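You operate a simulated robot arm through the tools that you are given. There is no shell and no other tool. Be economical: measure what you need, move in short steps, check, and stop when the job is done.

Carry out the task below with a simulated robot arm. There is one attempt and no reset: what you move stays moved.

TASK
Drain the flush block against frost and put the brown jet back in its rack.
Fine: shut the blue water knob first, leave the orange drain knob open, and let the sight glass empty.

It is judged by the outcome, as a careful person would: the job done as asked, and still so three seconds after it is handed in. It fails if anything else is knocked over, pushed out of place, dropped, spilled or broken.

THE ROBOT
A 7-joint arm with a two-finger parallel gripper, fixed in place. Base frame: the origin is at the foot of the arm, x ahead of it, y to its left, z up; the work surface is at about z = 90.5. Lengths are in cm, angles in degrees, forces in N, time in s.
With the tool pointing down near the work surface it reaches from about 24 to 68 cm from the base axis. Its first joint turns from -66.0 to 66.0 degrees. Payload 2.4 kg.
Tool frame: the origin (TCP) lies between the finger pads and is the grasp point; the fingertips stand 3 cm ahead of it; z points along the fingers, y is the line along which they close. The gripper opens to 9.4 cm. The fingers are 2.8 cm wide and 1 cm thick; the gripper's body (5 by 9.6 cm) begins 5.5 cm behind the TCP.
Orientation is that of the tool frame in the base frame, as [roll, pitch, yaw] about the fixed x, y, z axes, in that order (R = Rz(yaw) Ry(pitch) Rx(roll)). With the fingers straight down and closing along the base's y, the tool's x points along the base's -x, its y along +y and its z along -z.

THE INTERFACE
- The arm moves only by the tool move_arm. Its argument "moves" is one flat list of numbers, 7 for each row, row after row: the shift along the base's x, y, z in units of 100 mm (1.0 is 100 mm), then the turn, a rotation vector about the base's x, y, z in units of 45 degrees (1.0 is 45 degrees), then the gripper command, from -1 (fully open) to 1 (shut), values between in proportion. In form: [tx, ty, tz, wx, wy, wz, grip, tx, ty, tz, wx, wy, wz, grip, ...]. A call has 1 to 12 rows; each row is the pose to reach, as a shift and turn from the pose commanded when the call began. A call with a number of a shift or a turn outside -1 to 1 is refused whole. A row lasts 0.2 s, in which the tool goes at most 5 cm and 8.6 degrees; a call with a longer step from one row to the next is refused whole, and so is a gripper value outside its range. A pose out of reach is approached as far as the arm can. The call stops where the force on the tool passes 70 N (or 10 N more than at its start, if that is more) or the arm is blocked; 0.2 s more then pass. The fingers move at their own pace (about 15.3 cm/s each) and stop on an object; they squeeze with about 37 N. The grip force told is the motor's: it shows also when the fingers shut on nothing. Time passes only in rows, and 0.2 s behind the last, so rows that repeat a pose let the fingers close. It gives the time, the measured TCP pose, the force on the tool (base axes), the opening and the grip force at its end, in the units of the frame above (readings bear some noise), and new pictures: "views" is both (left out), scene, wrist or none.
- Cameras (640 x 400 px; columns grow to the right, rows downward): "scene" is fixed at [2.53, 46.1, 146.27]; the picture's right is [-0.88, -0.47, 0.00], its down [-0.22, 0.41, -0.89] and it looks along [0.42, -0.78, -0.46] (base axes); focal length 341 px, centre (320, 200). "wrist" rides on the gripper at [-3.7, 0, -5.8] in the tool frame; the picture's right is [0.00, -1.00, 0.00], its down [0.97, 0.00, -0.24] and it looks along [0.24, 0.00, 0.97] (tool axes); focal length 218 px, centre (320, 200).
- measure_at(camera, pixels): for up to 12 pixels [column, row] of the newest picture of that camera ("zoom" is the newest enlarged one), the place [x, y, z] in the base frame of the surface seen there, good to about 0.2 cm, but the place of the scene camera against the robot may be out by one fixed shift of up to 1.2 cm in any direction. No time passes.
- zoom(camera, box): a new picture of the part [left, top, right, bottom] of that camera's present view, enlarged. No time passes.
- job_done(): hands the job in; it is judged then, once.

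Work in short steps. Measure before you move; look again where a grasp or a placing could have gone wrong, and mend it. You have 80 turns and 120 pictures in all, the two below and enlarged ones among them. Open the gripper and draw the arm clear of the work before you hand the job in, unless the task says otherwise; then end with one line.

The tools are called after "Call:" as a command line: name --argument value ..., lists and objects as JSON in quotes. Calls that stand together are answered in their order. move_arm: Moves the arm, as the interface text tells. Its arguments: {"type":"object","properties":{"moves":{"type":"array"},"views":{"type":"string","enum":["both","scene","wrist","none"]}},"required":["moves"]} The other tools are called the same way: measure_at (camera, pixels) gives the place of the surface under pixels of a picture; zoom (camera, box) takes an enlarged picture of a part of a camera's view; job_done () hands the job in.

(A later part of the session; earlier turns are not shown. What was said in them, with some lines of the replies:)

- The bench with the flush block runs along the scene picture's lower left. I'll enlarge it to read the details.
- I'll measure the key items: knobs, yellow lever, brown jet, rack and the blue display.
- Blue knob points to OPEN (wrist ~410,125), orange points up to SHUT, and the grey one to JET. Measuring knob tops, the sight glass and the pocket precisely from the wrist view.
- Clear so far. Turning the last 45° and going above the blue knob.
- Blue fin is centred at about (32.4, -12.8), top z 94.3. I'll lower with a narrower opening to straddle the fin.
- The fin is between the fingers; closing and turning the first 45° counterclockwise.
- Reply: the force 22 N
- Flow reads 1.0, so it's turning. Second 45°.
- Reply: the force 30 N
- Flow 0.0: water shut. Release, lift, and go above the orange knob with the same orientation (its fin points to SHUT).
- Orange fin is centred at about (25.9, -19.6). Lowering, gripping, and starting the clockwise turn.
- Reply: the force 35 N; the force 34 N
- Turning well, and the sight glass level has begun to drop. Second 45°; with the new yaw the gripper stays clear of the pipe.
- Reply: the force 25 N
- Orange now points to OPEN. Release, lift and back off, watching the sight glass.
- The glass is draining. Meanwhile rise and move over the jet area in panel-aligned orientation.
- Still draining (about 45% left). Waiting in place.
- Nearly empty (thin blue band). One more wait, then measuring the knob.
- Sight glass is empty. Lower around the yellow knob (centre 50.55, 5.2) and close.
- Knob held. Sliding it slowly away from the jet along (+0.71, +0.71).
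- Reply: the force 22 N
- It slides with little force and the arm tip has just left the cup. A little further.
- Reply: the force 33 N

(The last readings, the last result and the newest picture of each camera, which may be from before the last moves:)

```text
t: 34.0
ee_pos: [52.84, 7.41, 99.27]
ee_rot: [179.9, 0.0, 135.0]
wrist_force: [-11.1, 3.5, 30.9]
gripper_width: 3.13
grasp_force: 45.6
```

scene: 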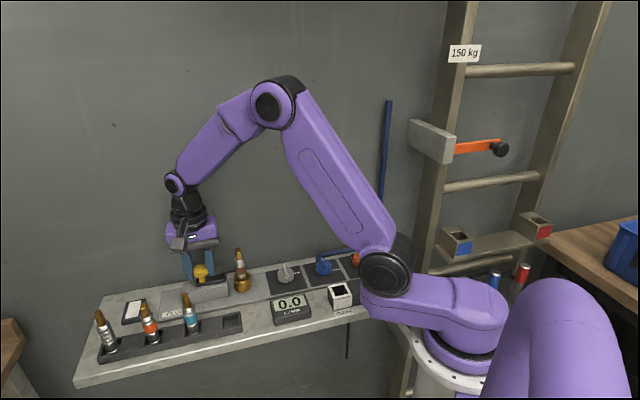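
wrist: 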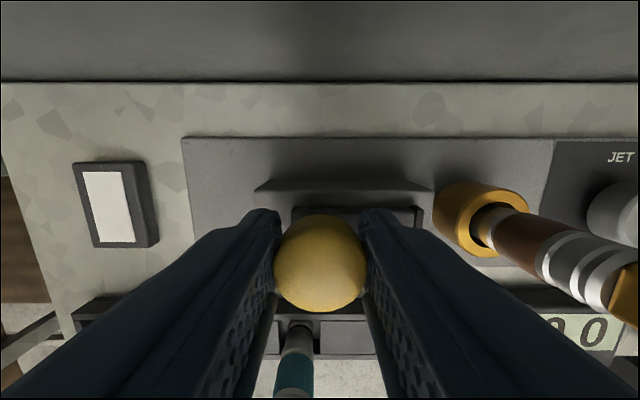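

Clear of the cup now. Release, rise, and see whether it stays.

Call:
move_arm --moves '[0, 0, 0, 0, 0, 0, -0.1, 0, 0, 0, 0, 0, 0, -0.1, 0, 0, 0.4, 0, 0, 0, -0.1, 0, 0, 0.8, 0, 0, 0, -0.1, -0.2, -0.2, 1.0, 0, 0, 0, -0.1, -0.5, -0.5, 1.0, 0, 0, 0, -0.1, -0.7, -0.55, 1.0, 0, 0, 0, -0.1, -0.7, -0.55, 1.0, 0, 0, 0, -0.1]'

Call:
zoom --camera "wrist" --box '[200, 80, 440, 270]'

Call:
zoom --camera "scene" --box '[170, 230, 270, 340]'

```text
t: 35.8
ee_pos: [46.14, 1.98, 109.34]
ee_rot: [180.0, 0.0, 135.0]
wrist_force: [-0.6, 1.3, -0.3]
gripper_width: 5.18
grasp_force: 0.1
```

scene: 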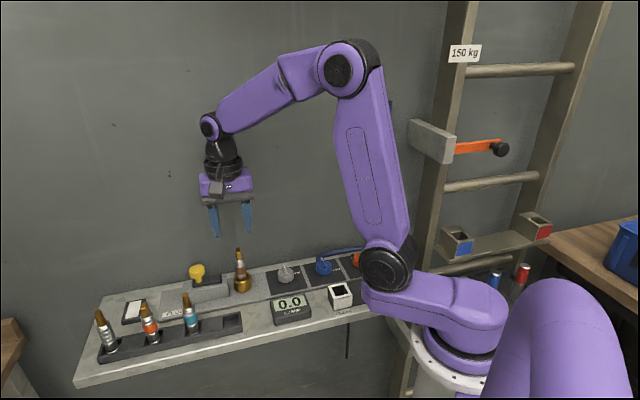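
wrist: 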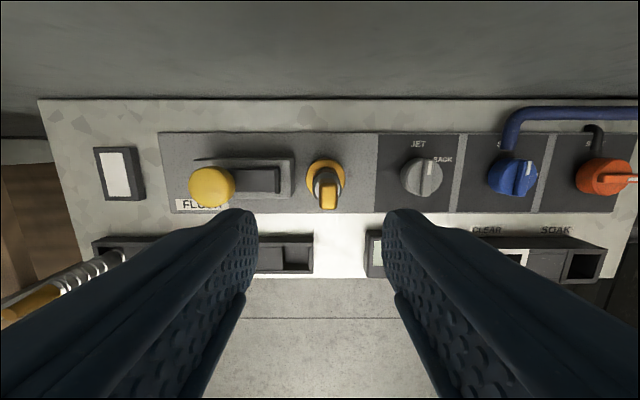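

```text
2.11 times, centred on (320, 175) of wrist
```

zoom: 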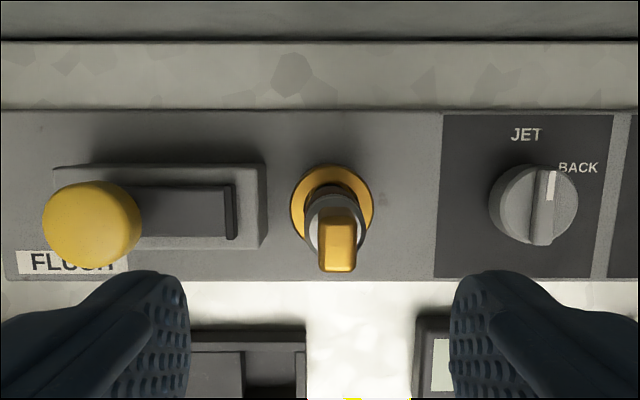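

```text
3.64 times, centred on (220, 285) of scene
```

zoom: 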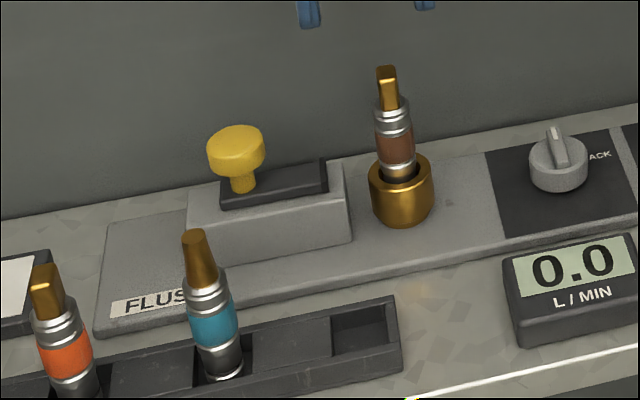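

Latch stays back and the jet is free. Measuring the jet, cup, rack jets and the empty pocket.

Call:
measure_at --camera "wrist" --pixels '[[326, 175], [327, 190], [327, 204], [314, 182], [338, 185], [326, 160], [308, 176], [345, 176], [298, 255], [285, 238], [310, 238], [298, 268]]'

Call:
measure_at --camera "scene" --pixels '[[238, 250], [240, 268], [240, 280], [186, 297], [190, 312], [194, 325], [145, 309], [233, 320], [99, 312], [240, 290]]'

```text
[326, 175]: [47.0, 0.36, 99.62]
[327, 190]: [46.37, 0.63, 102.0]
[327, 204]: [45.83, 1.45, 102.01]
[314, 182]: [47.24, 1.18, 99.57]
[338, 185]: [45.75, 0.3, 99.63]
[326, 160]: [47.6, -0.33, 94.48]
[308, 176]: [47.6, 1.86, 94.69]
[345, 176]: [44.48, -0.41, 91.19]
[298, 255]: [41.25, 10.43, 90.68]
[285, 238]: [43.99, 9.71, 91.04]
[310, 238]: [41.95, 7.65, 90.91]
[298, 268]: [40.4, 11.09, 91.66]
```

```text
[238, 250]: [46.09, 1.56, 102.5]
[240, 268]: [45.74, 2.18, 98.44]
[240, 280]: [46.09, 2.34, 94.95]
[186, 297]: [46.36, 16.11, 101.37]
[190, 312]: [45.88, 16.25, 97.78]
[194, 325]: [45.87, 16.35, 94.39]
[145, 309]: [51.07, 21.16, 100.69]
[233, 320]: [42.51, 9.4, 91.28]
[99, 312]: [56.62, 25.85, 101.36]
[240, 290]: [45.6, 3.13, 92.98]
```

Before grasping, I'll look straight down on the empty pocket to measure it well.

Call:
move_arm --moves '[-0.1, 0.2, 0.1, 0, 0, 0, -0.1, -0.25, 0.5, 0.1, 0, 0, 0, -0.1, -0.4, 0.8, 0.0, 0, 0, 0, -0.5, -0.48, 0.9, -0.1, 0, 0, 0, -0.5, -0.48, 0.9, -0.1, 0, 0, 0, -0.5]'

Call:
zoom --camera "wrist" --box '[200, 110, 440, 260]'

```text
t: 37.0
ee_pos: [41.07, 11.03, 108.26]
ee_rot: [180.0, 0.0, 134.9]
wrist_force: [-0.6, -0.6, 0.1]
gripper_width: 7.09
grasp_force: 0.1
```

scene: 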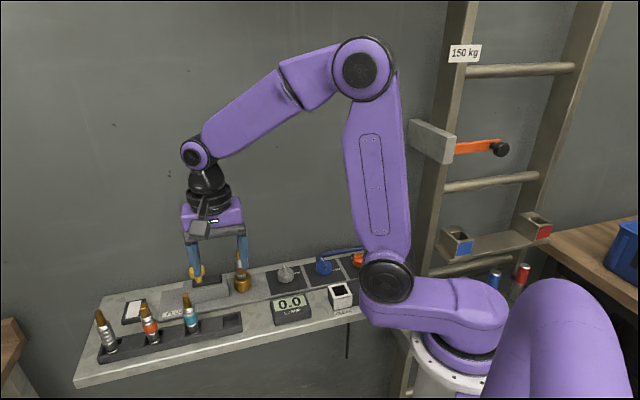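
wrist: 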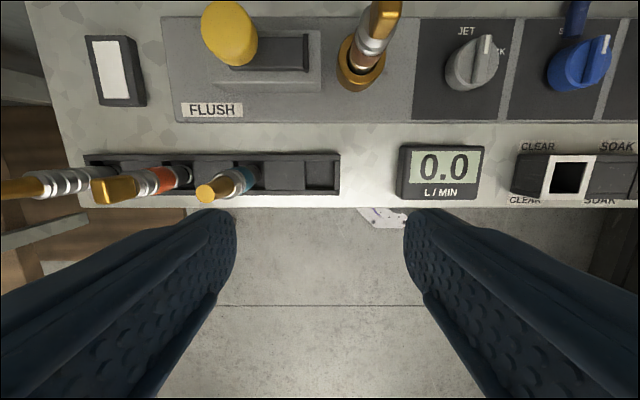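

```text
2.67 times, centred on (320, 185) of wrist
```

zoom: 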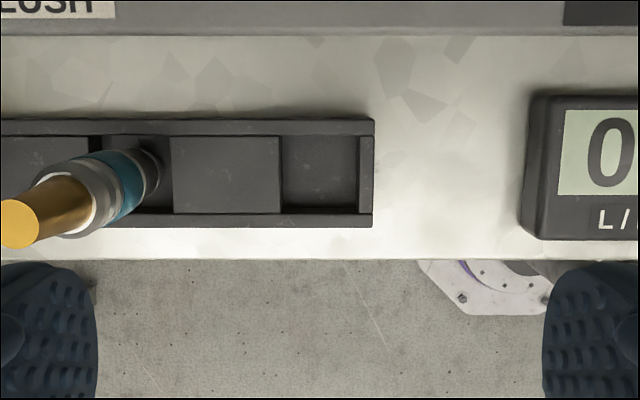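

Call:
measure_at --camera "zoom" --pixels '[[320, 175], [290, 175], [350, 175], [320, 145], [320, 203], [320, 127], [320, 221], [275, 175], [367, 175], [160, 175], [228, 175], [150, 150]]'

```text
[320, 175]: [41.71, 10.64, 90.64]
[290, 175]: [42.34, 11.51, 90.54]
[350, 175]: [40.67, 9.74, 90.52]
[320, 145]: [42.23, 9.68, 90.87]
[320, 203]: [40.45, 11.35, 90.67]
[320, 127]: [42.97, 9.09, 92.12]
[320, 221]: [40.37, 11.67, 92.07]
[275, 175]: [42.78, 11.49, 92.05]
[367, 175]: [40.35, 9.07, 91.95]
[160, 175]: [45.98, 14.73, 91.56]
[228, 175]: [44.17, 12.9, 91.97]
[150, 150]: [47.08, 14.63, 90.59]
```

Pocket centre ≈ (41.55, 10.3), floor 90.6, about 3 cm square. Returning above the brown jet (axis ≈ 46.15, 1.05).

Call:
move_arm --moves '[0.1, -0.3, 0.1, 0, 0, 0, -0.1, 0.25, -0.6, 0.1, 0, 0, 0, 0.1, 0.4, -0.9, 0.1, 0, 0, 0, 0.1, 0.508, -0.995, 0.0, 0, 0, 0, 0.1, 0.508, -0.995, -0.1, 0, 0, 0, 0.1, 0.508, -0.995, -0.1, 0, 0, 0, 0.1]'

Call:
measure_at --camera "wrist" --pixels '[[320, 190], [320, 200], [320, 210], [320, 220], [312, 200], [328, 200]]'

```text
t: 38.4
ee_pos: [46.32, 0.96, 107.18]
ee_rot: [-179.9, 0.0, 135.0]
wrist_force: [-0.4, 0.4, 0.1]
gripper_width: 4.23
grasp_force: 0.1
```

scene: 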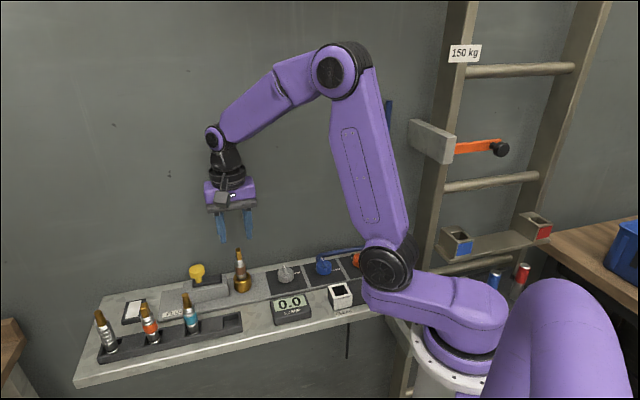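
wrist: 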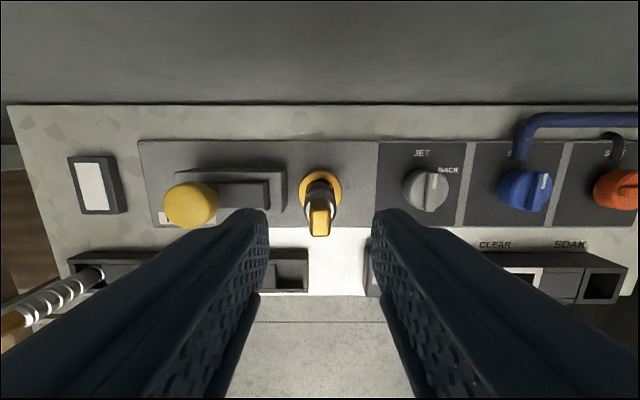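

```text
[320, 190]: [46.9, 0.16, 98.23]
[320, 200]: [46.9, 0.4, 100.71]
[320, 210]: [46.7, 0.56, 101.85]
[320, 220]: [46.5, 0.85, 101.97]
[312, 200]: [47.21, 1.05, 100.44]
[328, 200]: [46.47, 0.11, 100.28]
```

Centred well. Descending around the jet and closing gently in place.

Call:
move_arm --moves '[0, 0, -0.3, 0, 0, 0, 0.1, 0, 0, -0.6, 0, 0, 0, 0.1, 0, 0, -0.858, 0, 0, 0, 0.1, 0, 0, -0.858, 0, 0, 0, 0.1, 0, 0, -0.858, 0, 0, 0, 1, 0, 0, -0.858, 0, 0, 0, 1, 0, 0, -0.858, 0, 0, 0, 1]'

```text
t: 40.0
ee_pos: [46.35, 0.65, 98.53]
ee_rot: [-180.0, 0.0, 135.0]
wrist_force: [1.6, 2.4, 0.1]
gripper_width: 2.22
grasp_force: 37.1
```

scene: 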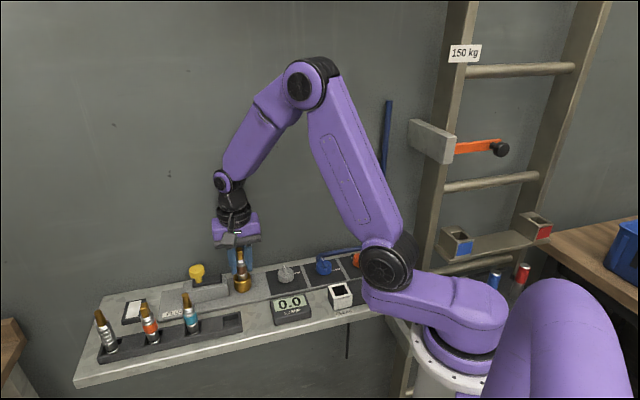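
wrist: 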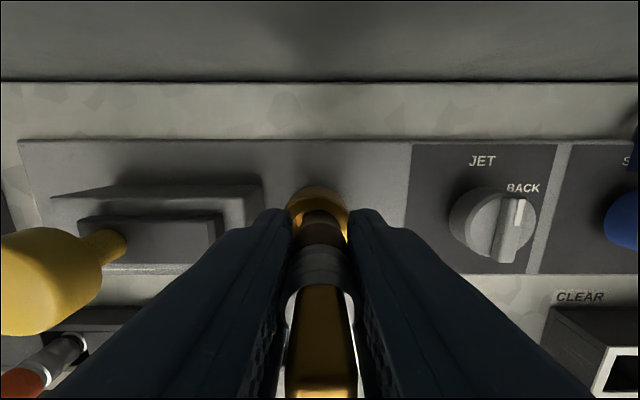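

Jet held (2.22 cm). Lifting straight up slowly.

Call:
move_arm --moves '[0, 0, 0.1, 0, 0, 0, 1, 0, 0, 0.25, 0, 0, 0, 1, 0, 0, 0.45, 0, 0, 0, 1, 0, 0, 0.65, 0, 0, 0, 1, 0, 0, 0.8, 0, 0, 0, 1, 0, 0, 0.8, 0, 0, 0, 1]'

Call:
zoom --camera "scene" --box '[180, 180, 300, 310]'

```text
t: 41.4
ee_pos: [46.35, 0.97, 106.82]
ee_rot: [180.0, 0.0, 135.0]
wrist_force: [-0.1, -0.3, -1.6]
gripper_width: 2.2
grasp_force: 36.9
```

scene: 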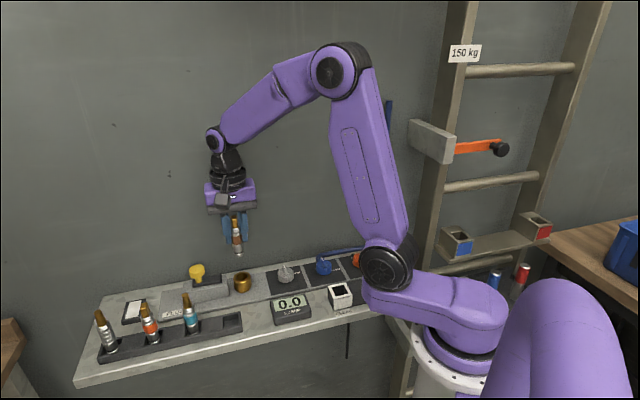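
wrist: 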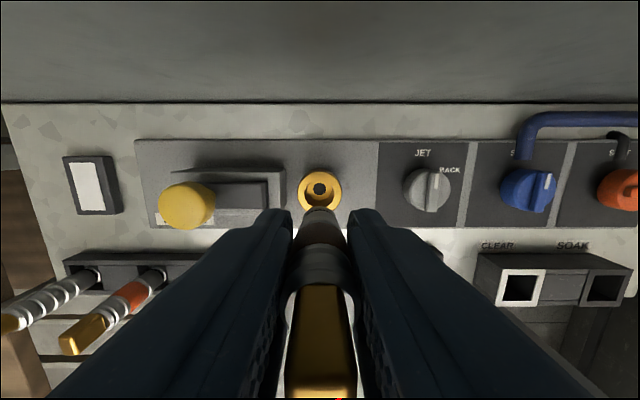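

```text
3.08 times, centred on (240, 245) of scene
```

zoom: 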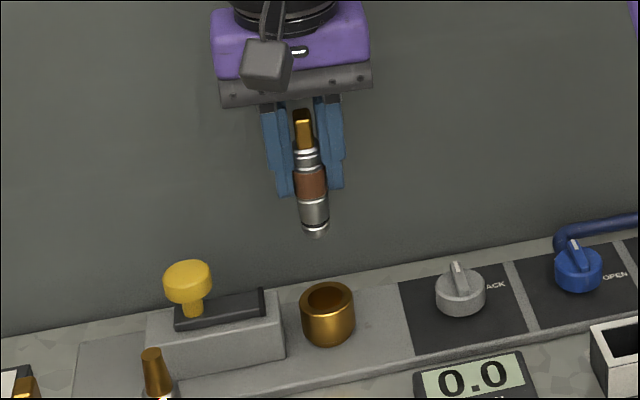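

Call:
measure_at --camera "zoom" --pixels '[[303, 113], [314, 225], [315, 235], [312, 180]]'

Call:
move_arm --moves '[-0.1, 0.2, 0, 0, 0, 0, 1, -0.2, 0.4, 0, 0, 0, 0, 1, -0.3, 0.6, 0, 0, 0, 0, 1, -0.4, 0.8, 0, 0, 0, 0, 1, -0.48, 0.93, 0, 0, 0, 0, 1, -0.48, 0.93, 0, 0, 0, 0, 1, -0.48, 0.93, 0, 0, 0, 0, 1]'

Call:
zoom --camera "scene" --box '[160, 200, 280, 350]'

```text
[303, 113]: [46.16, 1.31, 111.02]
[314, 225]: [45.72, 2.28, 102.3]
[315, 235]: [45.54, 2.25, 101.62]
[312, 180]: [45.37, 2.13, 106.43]
```

```text
t: 43.0
ee_pos: [41.55, 10.63, 106.6]
ee_rot: [-180.0, 0.0, 135.0]
wrist_force: [0.0, 0.9, -0.8]
gripper_width: 2.19
grasp_force: 36.8
```

scene: 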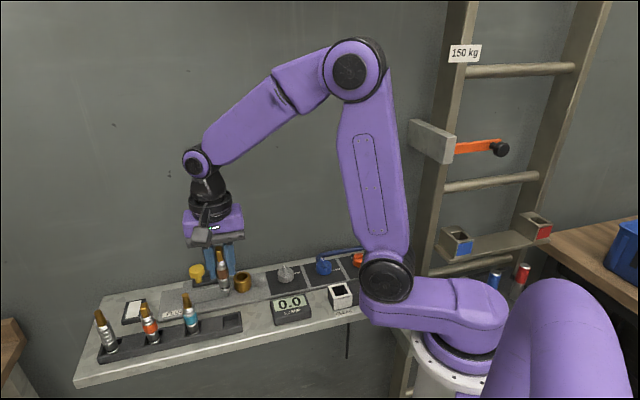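
wrist: 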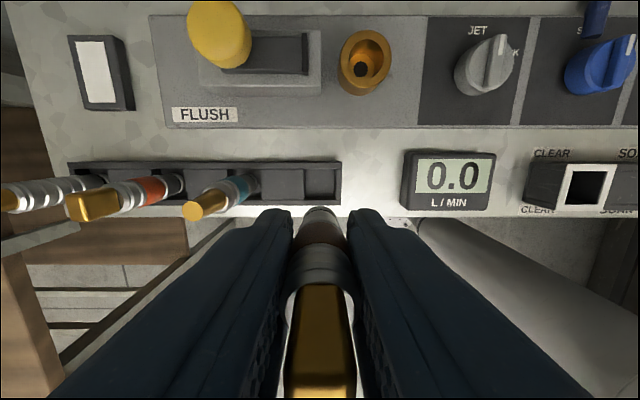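

```text
2.67 times, centred on (220, 275) of scene
```

zoom: 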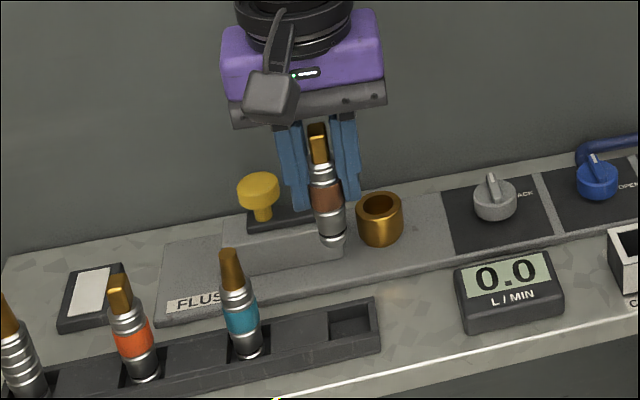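

Call:
measure_at --camera "wrist" --pixels '[[322, 165], [322, 183], [322, 202], [300, 183], [338, 183], [309, 183], [333, 183]]'

Call:
zoom --camera "wrist" --box '[260, 140, 380, 215]'

```text
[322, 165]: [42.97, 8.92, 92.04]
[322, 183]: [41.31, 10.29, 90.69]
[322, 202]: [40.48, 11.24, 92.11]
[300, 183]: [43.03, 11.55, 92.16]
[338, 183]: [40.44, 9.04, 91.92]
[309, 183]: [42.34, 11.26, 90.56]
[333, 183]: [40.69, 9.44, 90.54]
```

```text
5.33 times, centred on (320, 178) of wrist
```

zoom: 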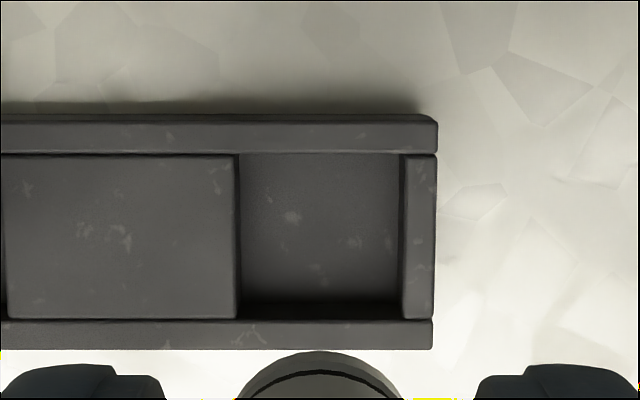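

Jet is column-aligned with the pocket (both ~320). Small correction in y, then lowering most of the way.

Call:
move_arm --moves '[0.005, -0.033, -0.2, 0, 0, 0, 1, 0.005, -0.033, -0.4, 0, 0, 0, 1, 0.005, -0.033, -0.6, 0, 0, 0, 1, 0.005, -0.033, -0.72, 0, 0, 0, 1, 0.005, -0.033, -0.72, 0, 0, 0, 1]'

Call:
zoom --camera "scene" --box '[170, 240, 270, 350]'

Call:
zoom --camera "wrist" --box '[230, 140, 410, 260]'

```text
t: 44.2
ee_pos: [41.38, 10.02, 99.42]
ee_rot: [180.0, -0.1, 135.1]
wrist_force: [-0.3, 0.3, -1.3]
gripper_width: 2.16
grasp_force: 37.5
```

scene: 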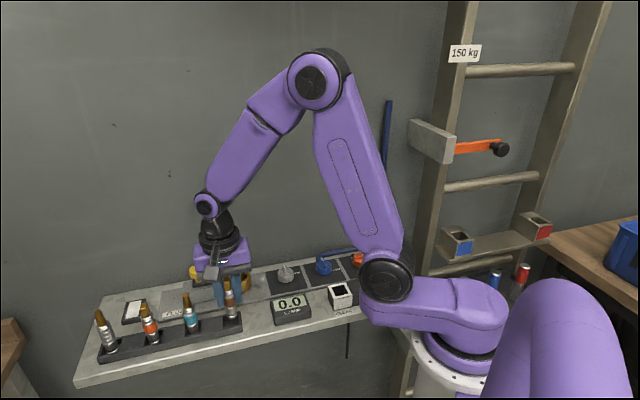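
wrist: 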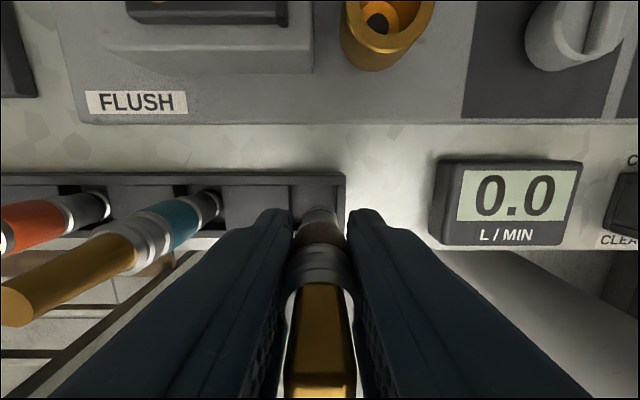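

```text
3.64 times, centred on (220, 295) of scene
```

zoom: 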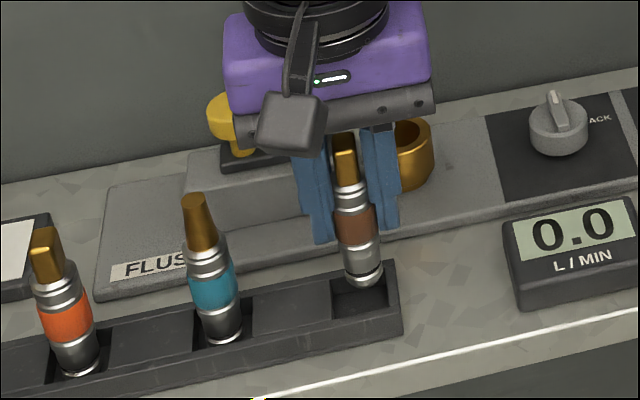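

```text
3.33 times, centred on (320, 200) of wrist
```

zoom: 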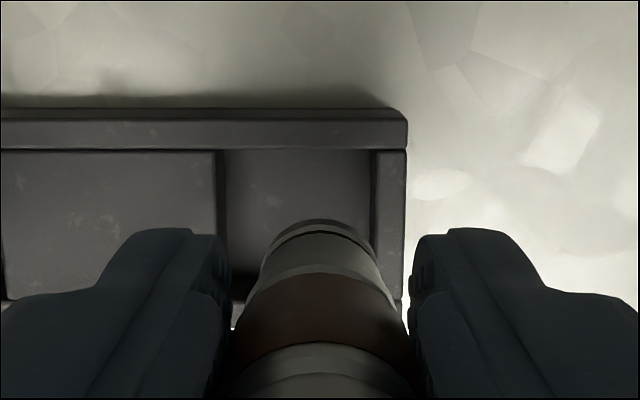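

Checking jet bottom against the pocket in the same scene view, so the fixed shift cancels.

Call:
zoom --camera "scene" --box '[205, 290, 255, 340]'

Call:
measure_at --camera "scene" --pixels '[[232, 310], [231, 314], [232, 317], [238, 322], [226, 322], [192, 327], [191, 322], [185, 298], [229, 282], [229, 302], [190, 314]]'

```text
8.00 times, centred on (230, 315) of scene
```

zoom: 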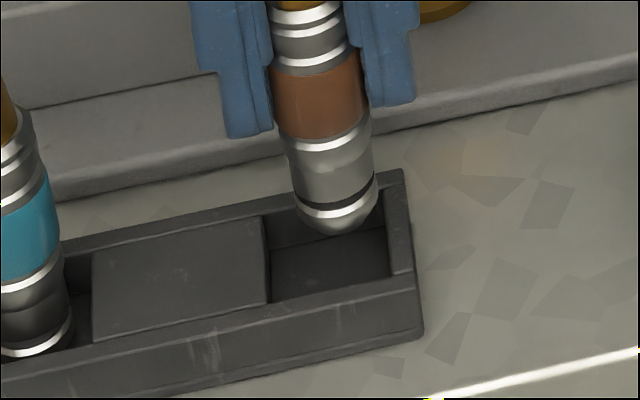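

```text
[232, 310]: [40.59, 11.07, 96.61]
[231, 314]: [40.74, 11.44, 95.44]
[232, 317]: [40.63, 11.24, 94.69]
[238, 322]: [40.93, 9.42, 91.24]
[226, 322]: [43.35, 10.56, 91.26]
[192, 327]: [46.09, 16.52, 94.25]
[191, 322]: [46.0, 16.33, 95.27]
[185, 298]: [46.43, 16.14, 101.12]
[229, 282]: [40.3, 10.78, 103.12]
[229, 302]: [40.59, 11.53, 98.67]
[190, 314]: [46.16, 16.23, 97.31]
```

The jet bottom is ~3 cm above the pocket floor and needs ~0.4 cm toward the neighbours. Correcting and lowering a bit, then looking.

Call:
move_arm --moves '[0.04, 0.02, 0, 0, 0, 0, 1, 0.04, 0.02, -0.06, 0, 0, 0, 1, 0.04, 0.02, -0.12, 0, 0, 0, 1, 0.04, 0.02, -0.12, 0, 0, 0, 1]'

Call:
zoom --camera "scene" --box '[205, 290, 255, 340]'

Call:
zoom --camera "wrist" --box '[230, 140, 410, 260]'

```text
t: 45.2
ee_pos: [41.75, 10.13, 98.25]
ee_rot: [-180.0, -0.1, 135.0]
wrist_force: [-0.2, 0.4, -0.2]
gripper_width: 2.14
grasp_force: 37.0
```

scene: 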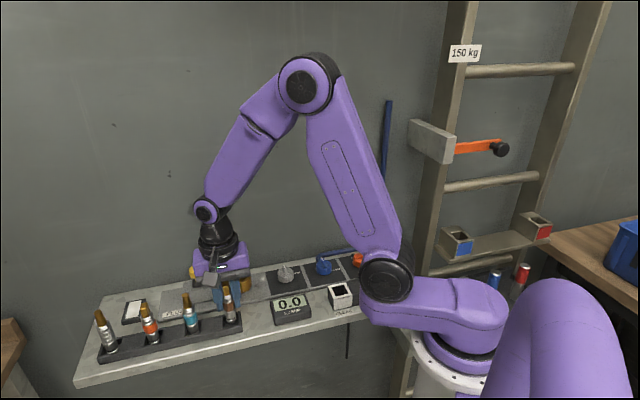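
wrist: 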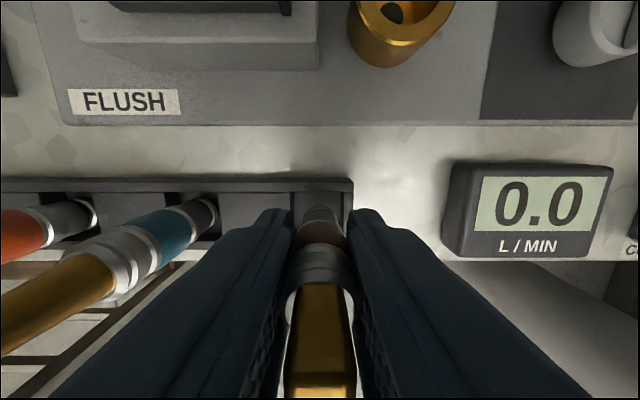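

```text
8.00 times, centred on (230, 315) of scene
```

zoom: 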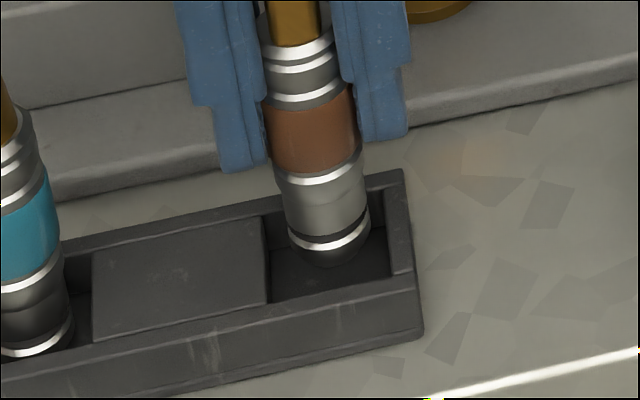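

```text
3.33 times, centred on (320, 200) of wrist
```

zoom: 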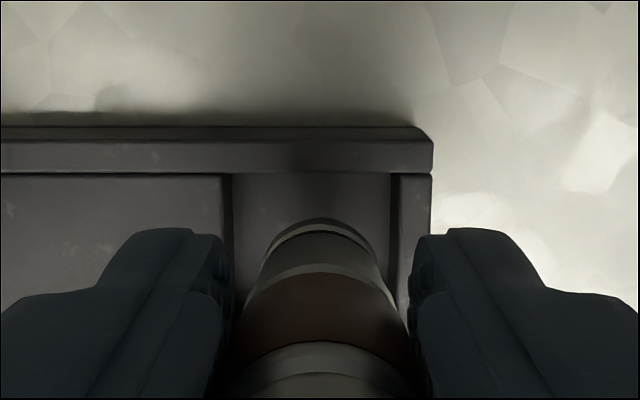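

Nicely between the pocket walls. Lowering slowly until it touches the floor.

Call:
move_arm --moves '[0, 0, -0.05, 0, 0, 0, 1, 0, 0, -0.1, 0, 0, 0, 1, 0, 0, -0.14, 0, 0, 0, 1, 0, 0, -0.14, 0, 0, 0, 1]'

Call:
zoom --camera "scene" --box '[175, 280, 255, 340]'

Call:
zoom --camera "wrist" --box '[230, 140, 410, 260]'

```text
t: 46.2
ee_pos: [41.79, 10.06, 96.83]
ee_rot: [180.0, 0.0, 135.0]
wrist_force: [-0.4, -2.1, 3.4]
gripper_width: 2.16
grasp_force: 36.9
```

scene: 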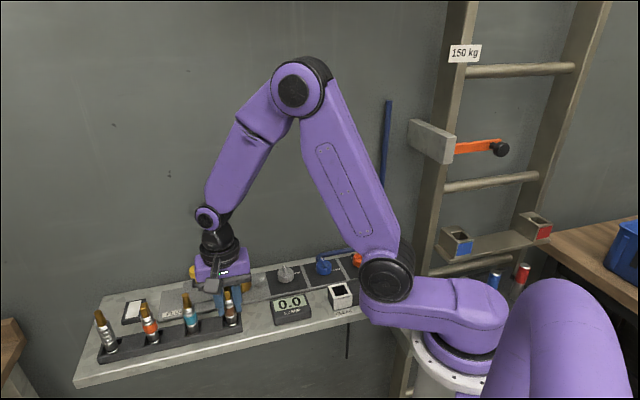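
wrist: 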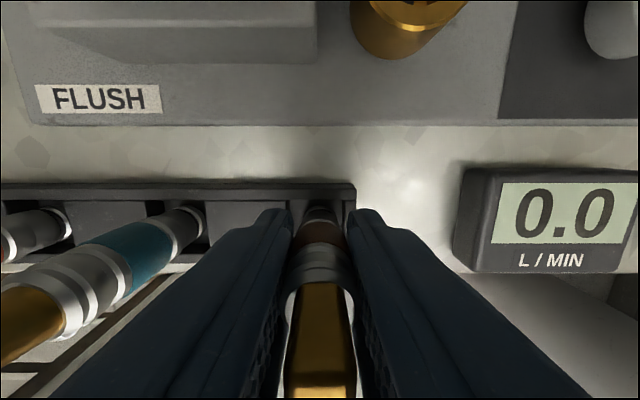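

```text
6.67 times, centred on (215, 310) of scene
```

zoom: 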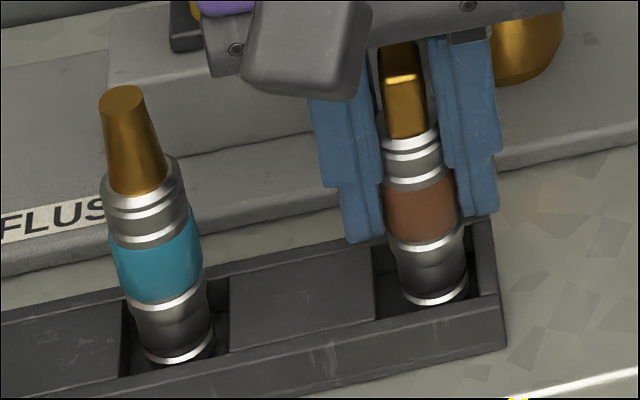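

```text
3.33 times, centred on (320, 200) of wrist
```

zoom: 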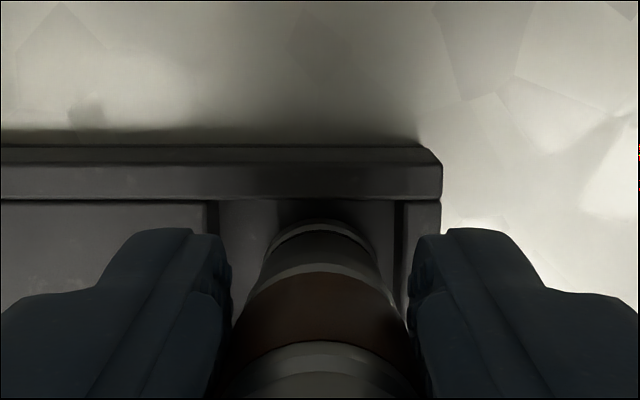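

Looks seated like its neighbours, force just rising. A tiny further press to confirm contact.

Call:
move_arm --moves '[0, 0, -0.01, 0, 0, 0, 1, 0, 0, -0.02, 0, 0, 0, 1]' --views "none"

```text
t: 46.8
ee_pos: [41.86, 10.1, 96.74]
ee_rot: [179.9, 0.0, 135.0]
wrist_force: [-6.7, -2.3, 32.7]
gripper_width: 2.15
grasp_force: 36.4
```

Floor contact confirmed. Easing off, opening a little, then rising.

Call:
move_arm --moves '[0, 0, 0.015, 0, 0, 0, 1, 0, 0, 0.015, 0, 0, 0, 0.4, 0, 0, 0.015, 0, 0, 0, 0.2, 0, 0, 0.015, 0, 0, 0, 0.2, 0, 0, 0.2, 0, 0, 0, 0.2, 0, 0, 0.5, 0, 0, 0, 0.2, 0, 0, 0.9, 0, 0, 0, 0.2, -0.1, 0, 1.0, 0, 0, 0, 0.2]'

Call:
zoom --camera "scene" --box '[85, 240, 285, 370]'

```text
t: 48.6
ee_pos: [40.9, 10.25, 106.98]
ee_rot: [-180.0, 0.1, 135.2]
wrist_force: [0.6, 1.3, 0.4]
gripper_width: 3.76
grasp_force: 0.1
```

scene: 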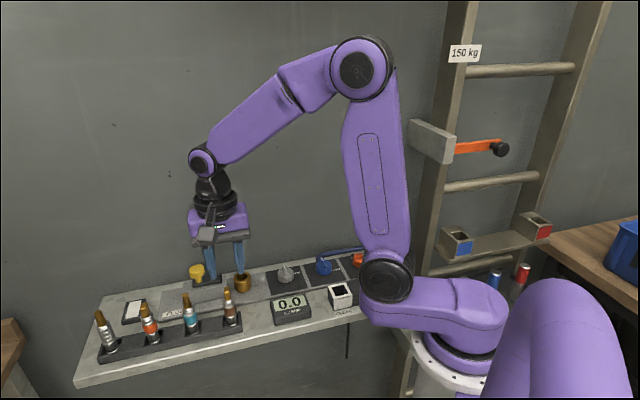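
wrist: 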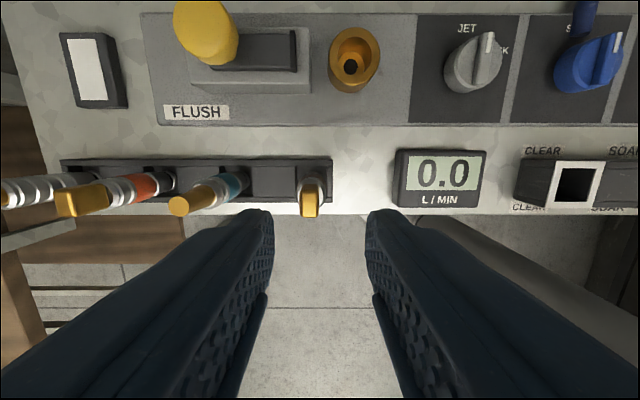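

```text
3.08 times, centred on (185, 305) of scene
```

zoom: 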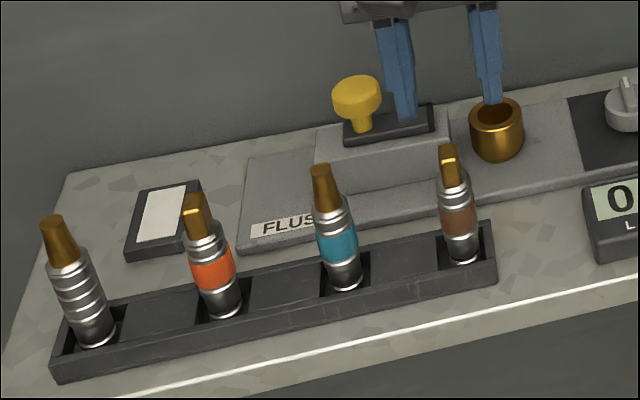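

Jet stands upright in its pocket. Drawing the arm up and checking the knobs.

Call:
move_arm --moves '[-0.05, -0.1, 0.3, 0, 0, 0, -0.5, -0.1, -0.3, 0.6, 0, 0, 0, -1, -0.1, -0.6, 1.0, 0, 0, 0, -1, -0.1, -0.8, 1.0, 0, 0, 0, -1, -0.1, -0.8, 1.0, 0, 0, 0, -1]'

Call:
zoom --camera "wrist" --box '[60, 60, 520, 240]'

```text
t: 49.8
ee_pos: [39.75, 2.09, 116.84]
ee_rot: [179.9, 0.0, 135.1]
wrist_force: [0.3, 0.1, -0.2]
gripper_width: 9.39
grasp_force: 0.1
```

scene: 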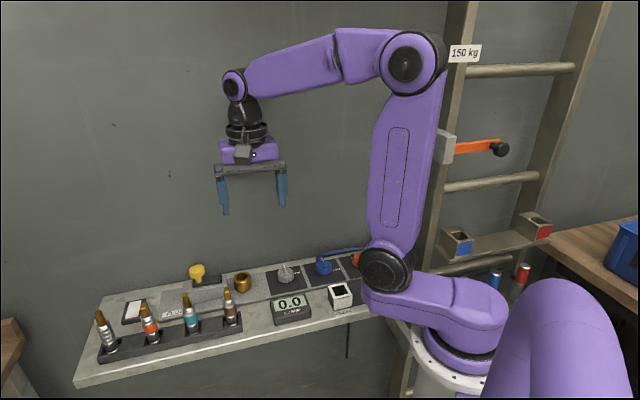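
wrist: 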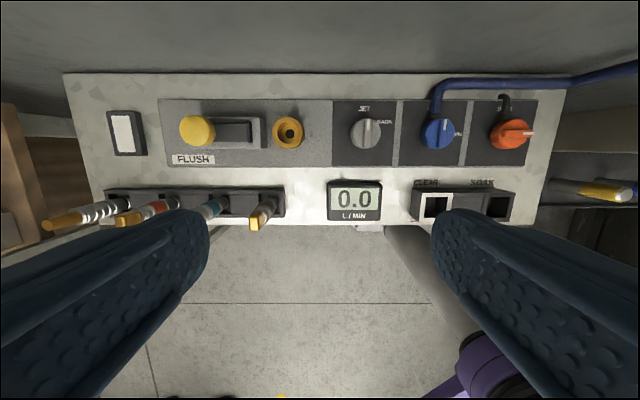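

```text
1.39 times, centred on (290, 150) of wrist
```

zoom: 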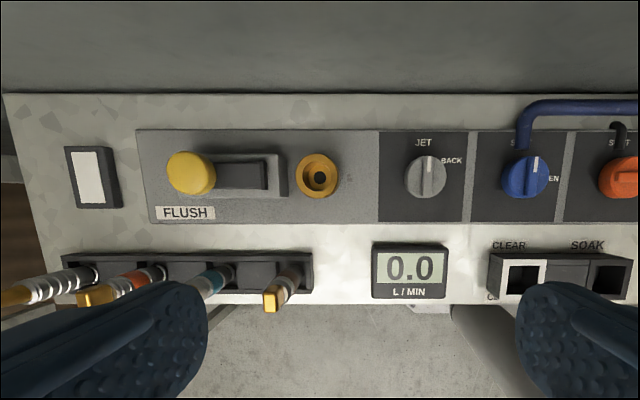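

Blue is SHUT, orange OPEN, the glass is empty, flow reads 0.0, the jet is racked and the arm is clear. Handing in.

Call:
job_done

```text
The job is handed in.
```

The flush block is drained: I shut the blue water knob first, then opened the orange drain knob, which was shut, and left it open. The sight glass is empty, the brown jet stands upright in its rack, and the yellow latch stays slid back from its empty cup.
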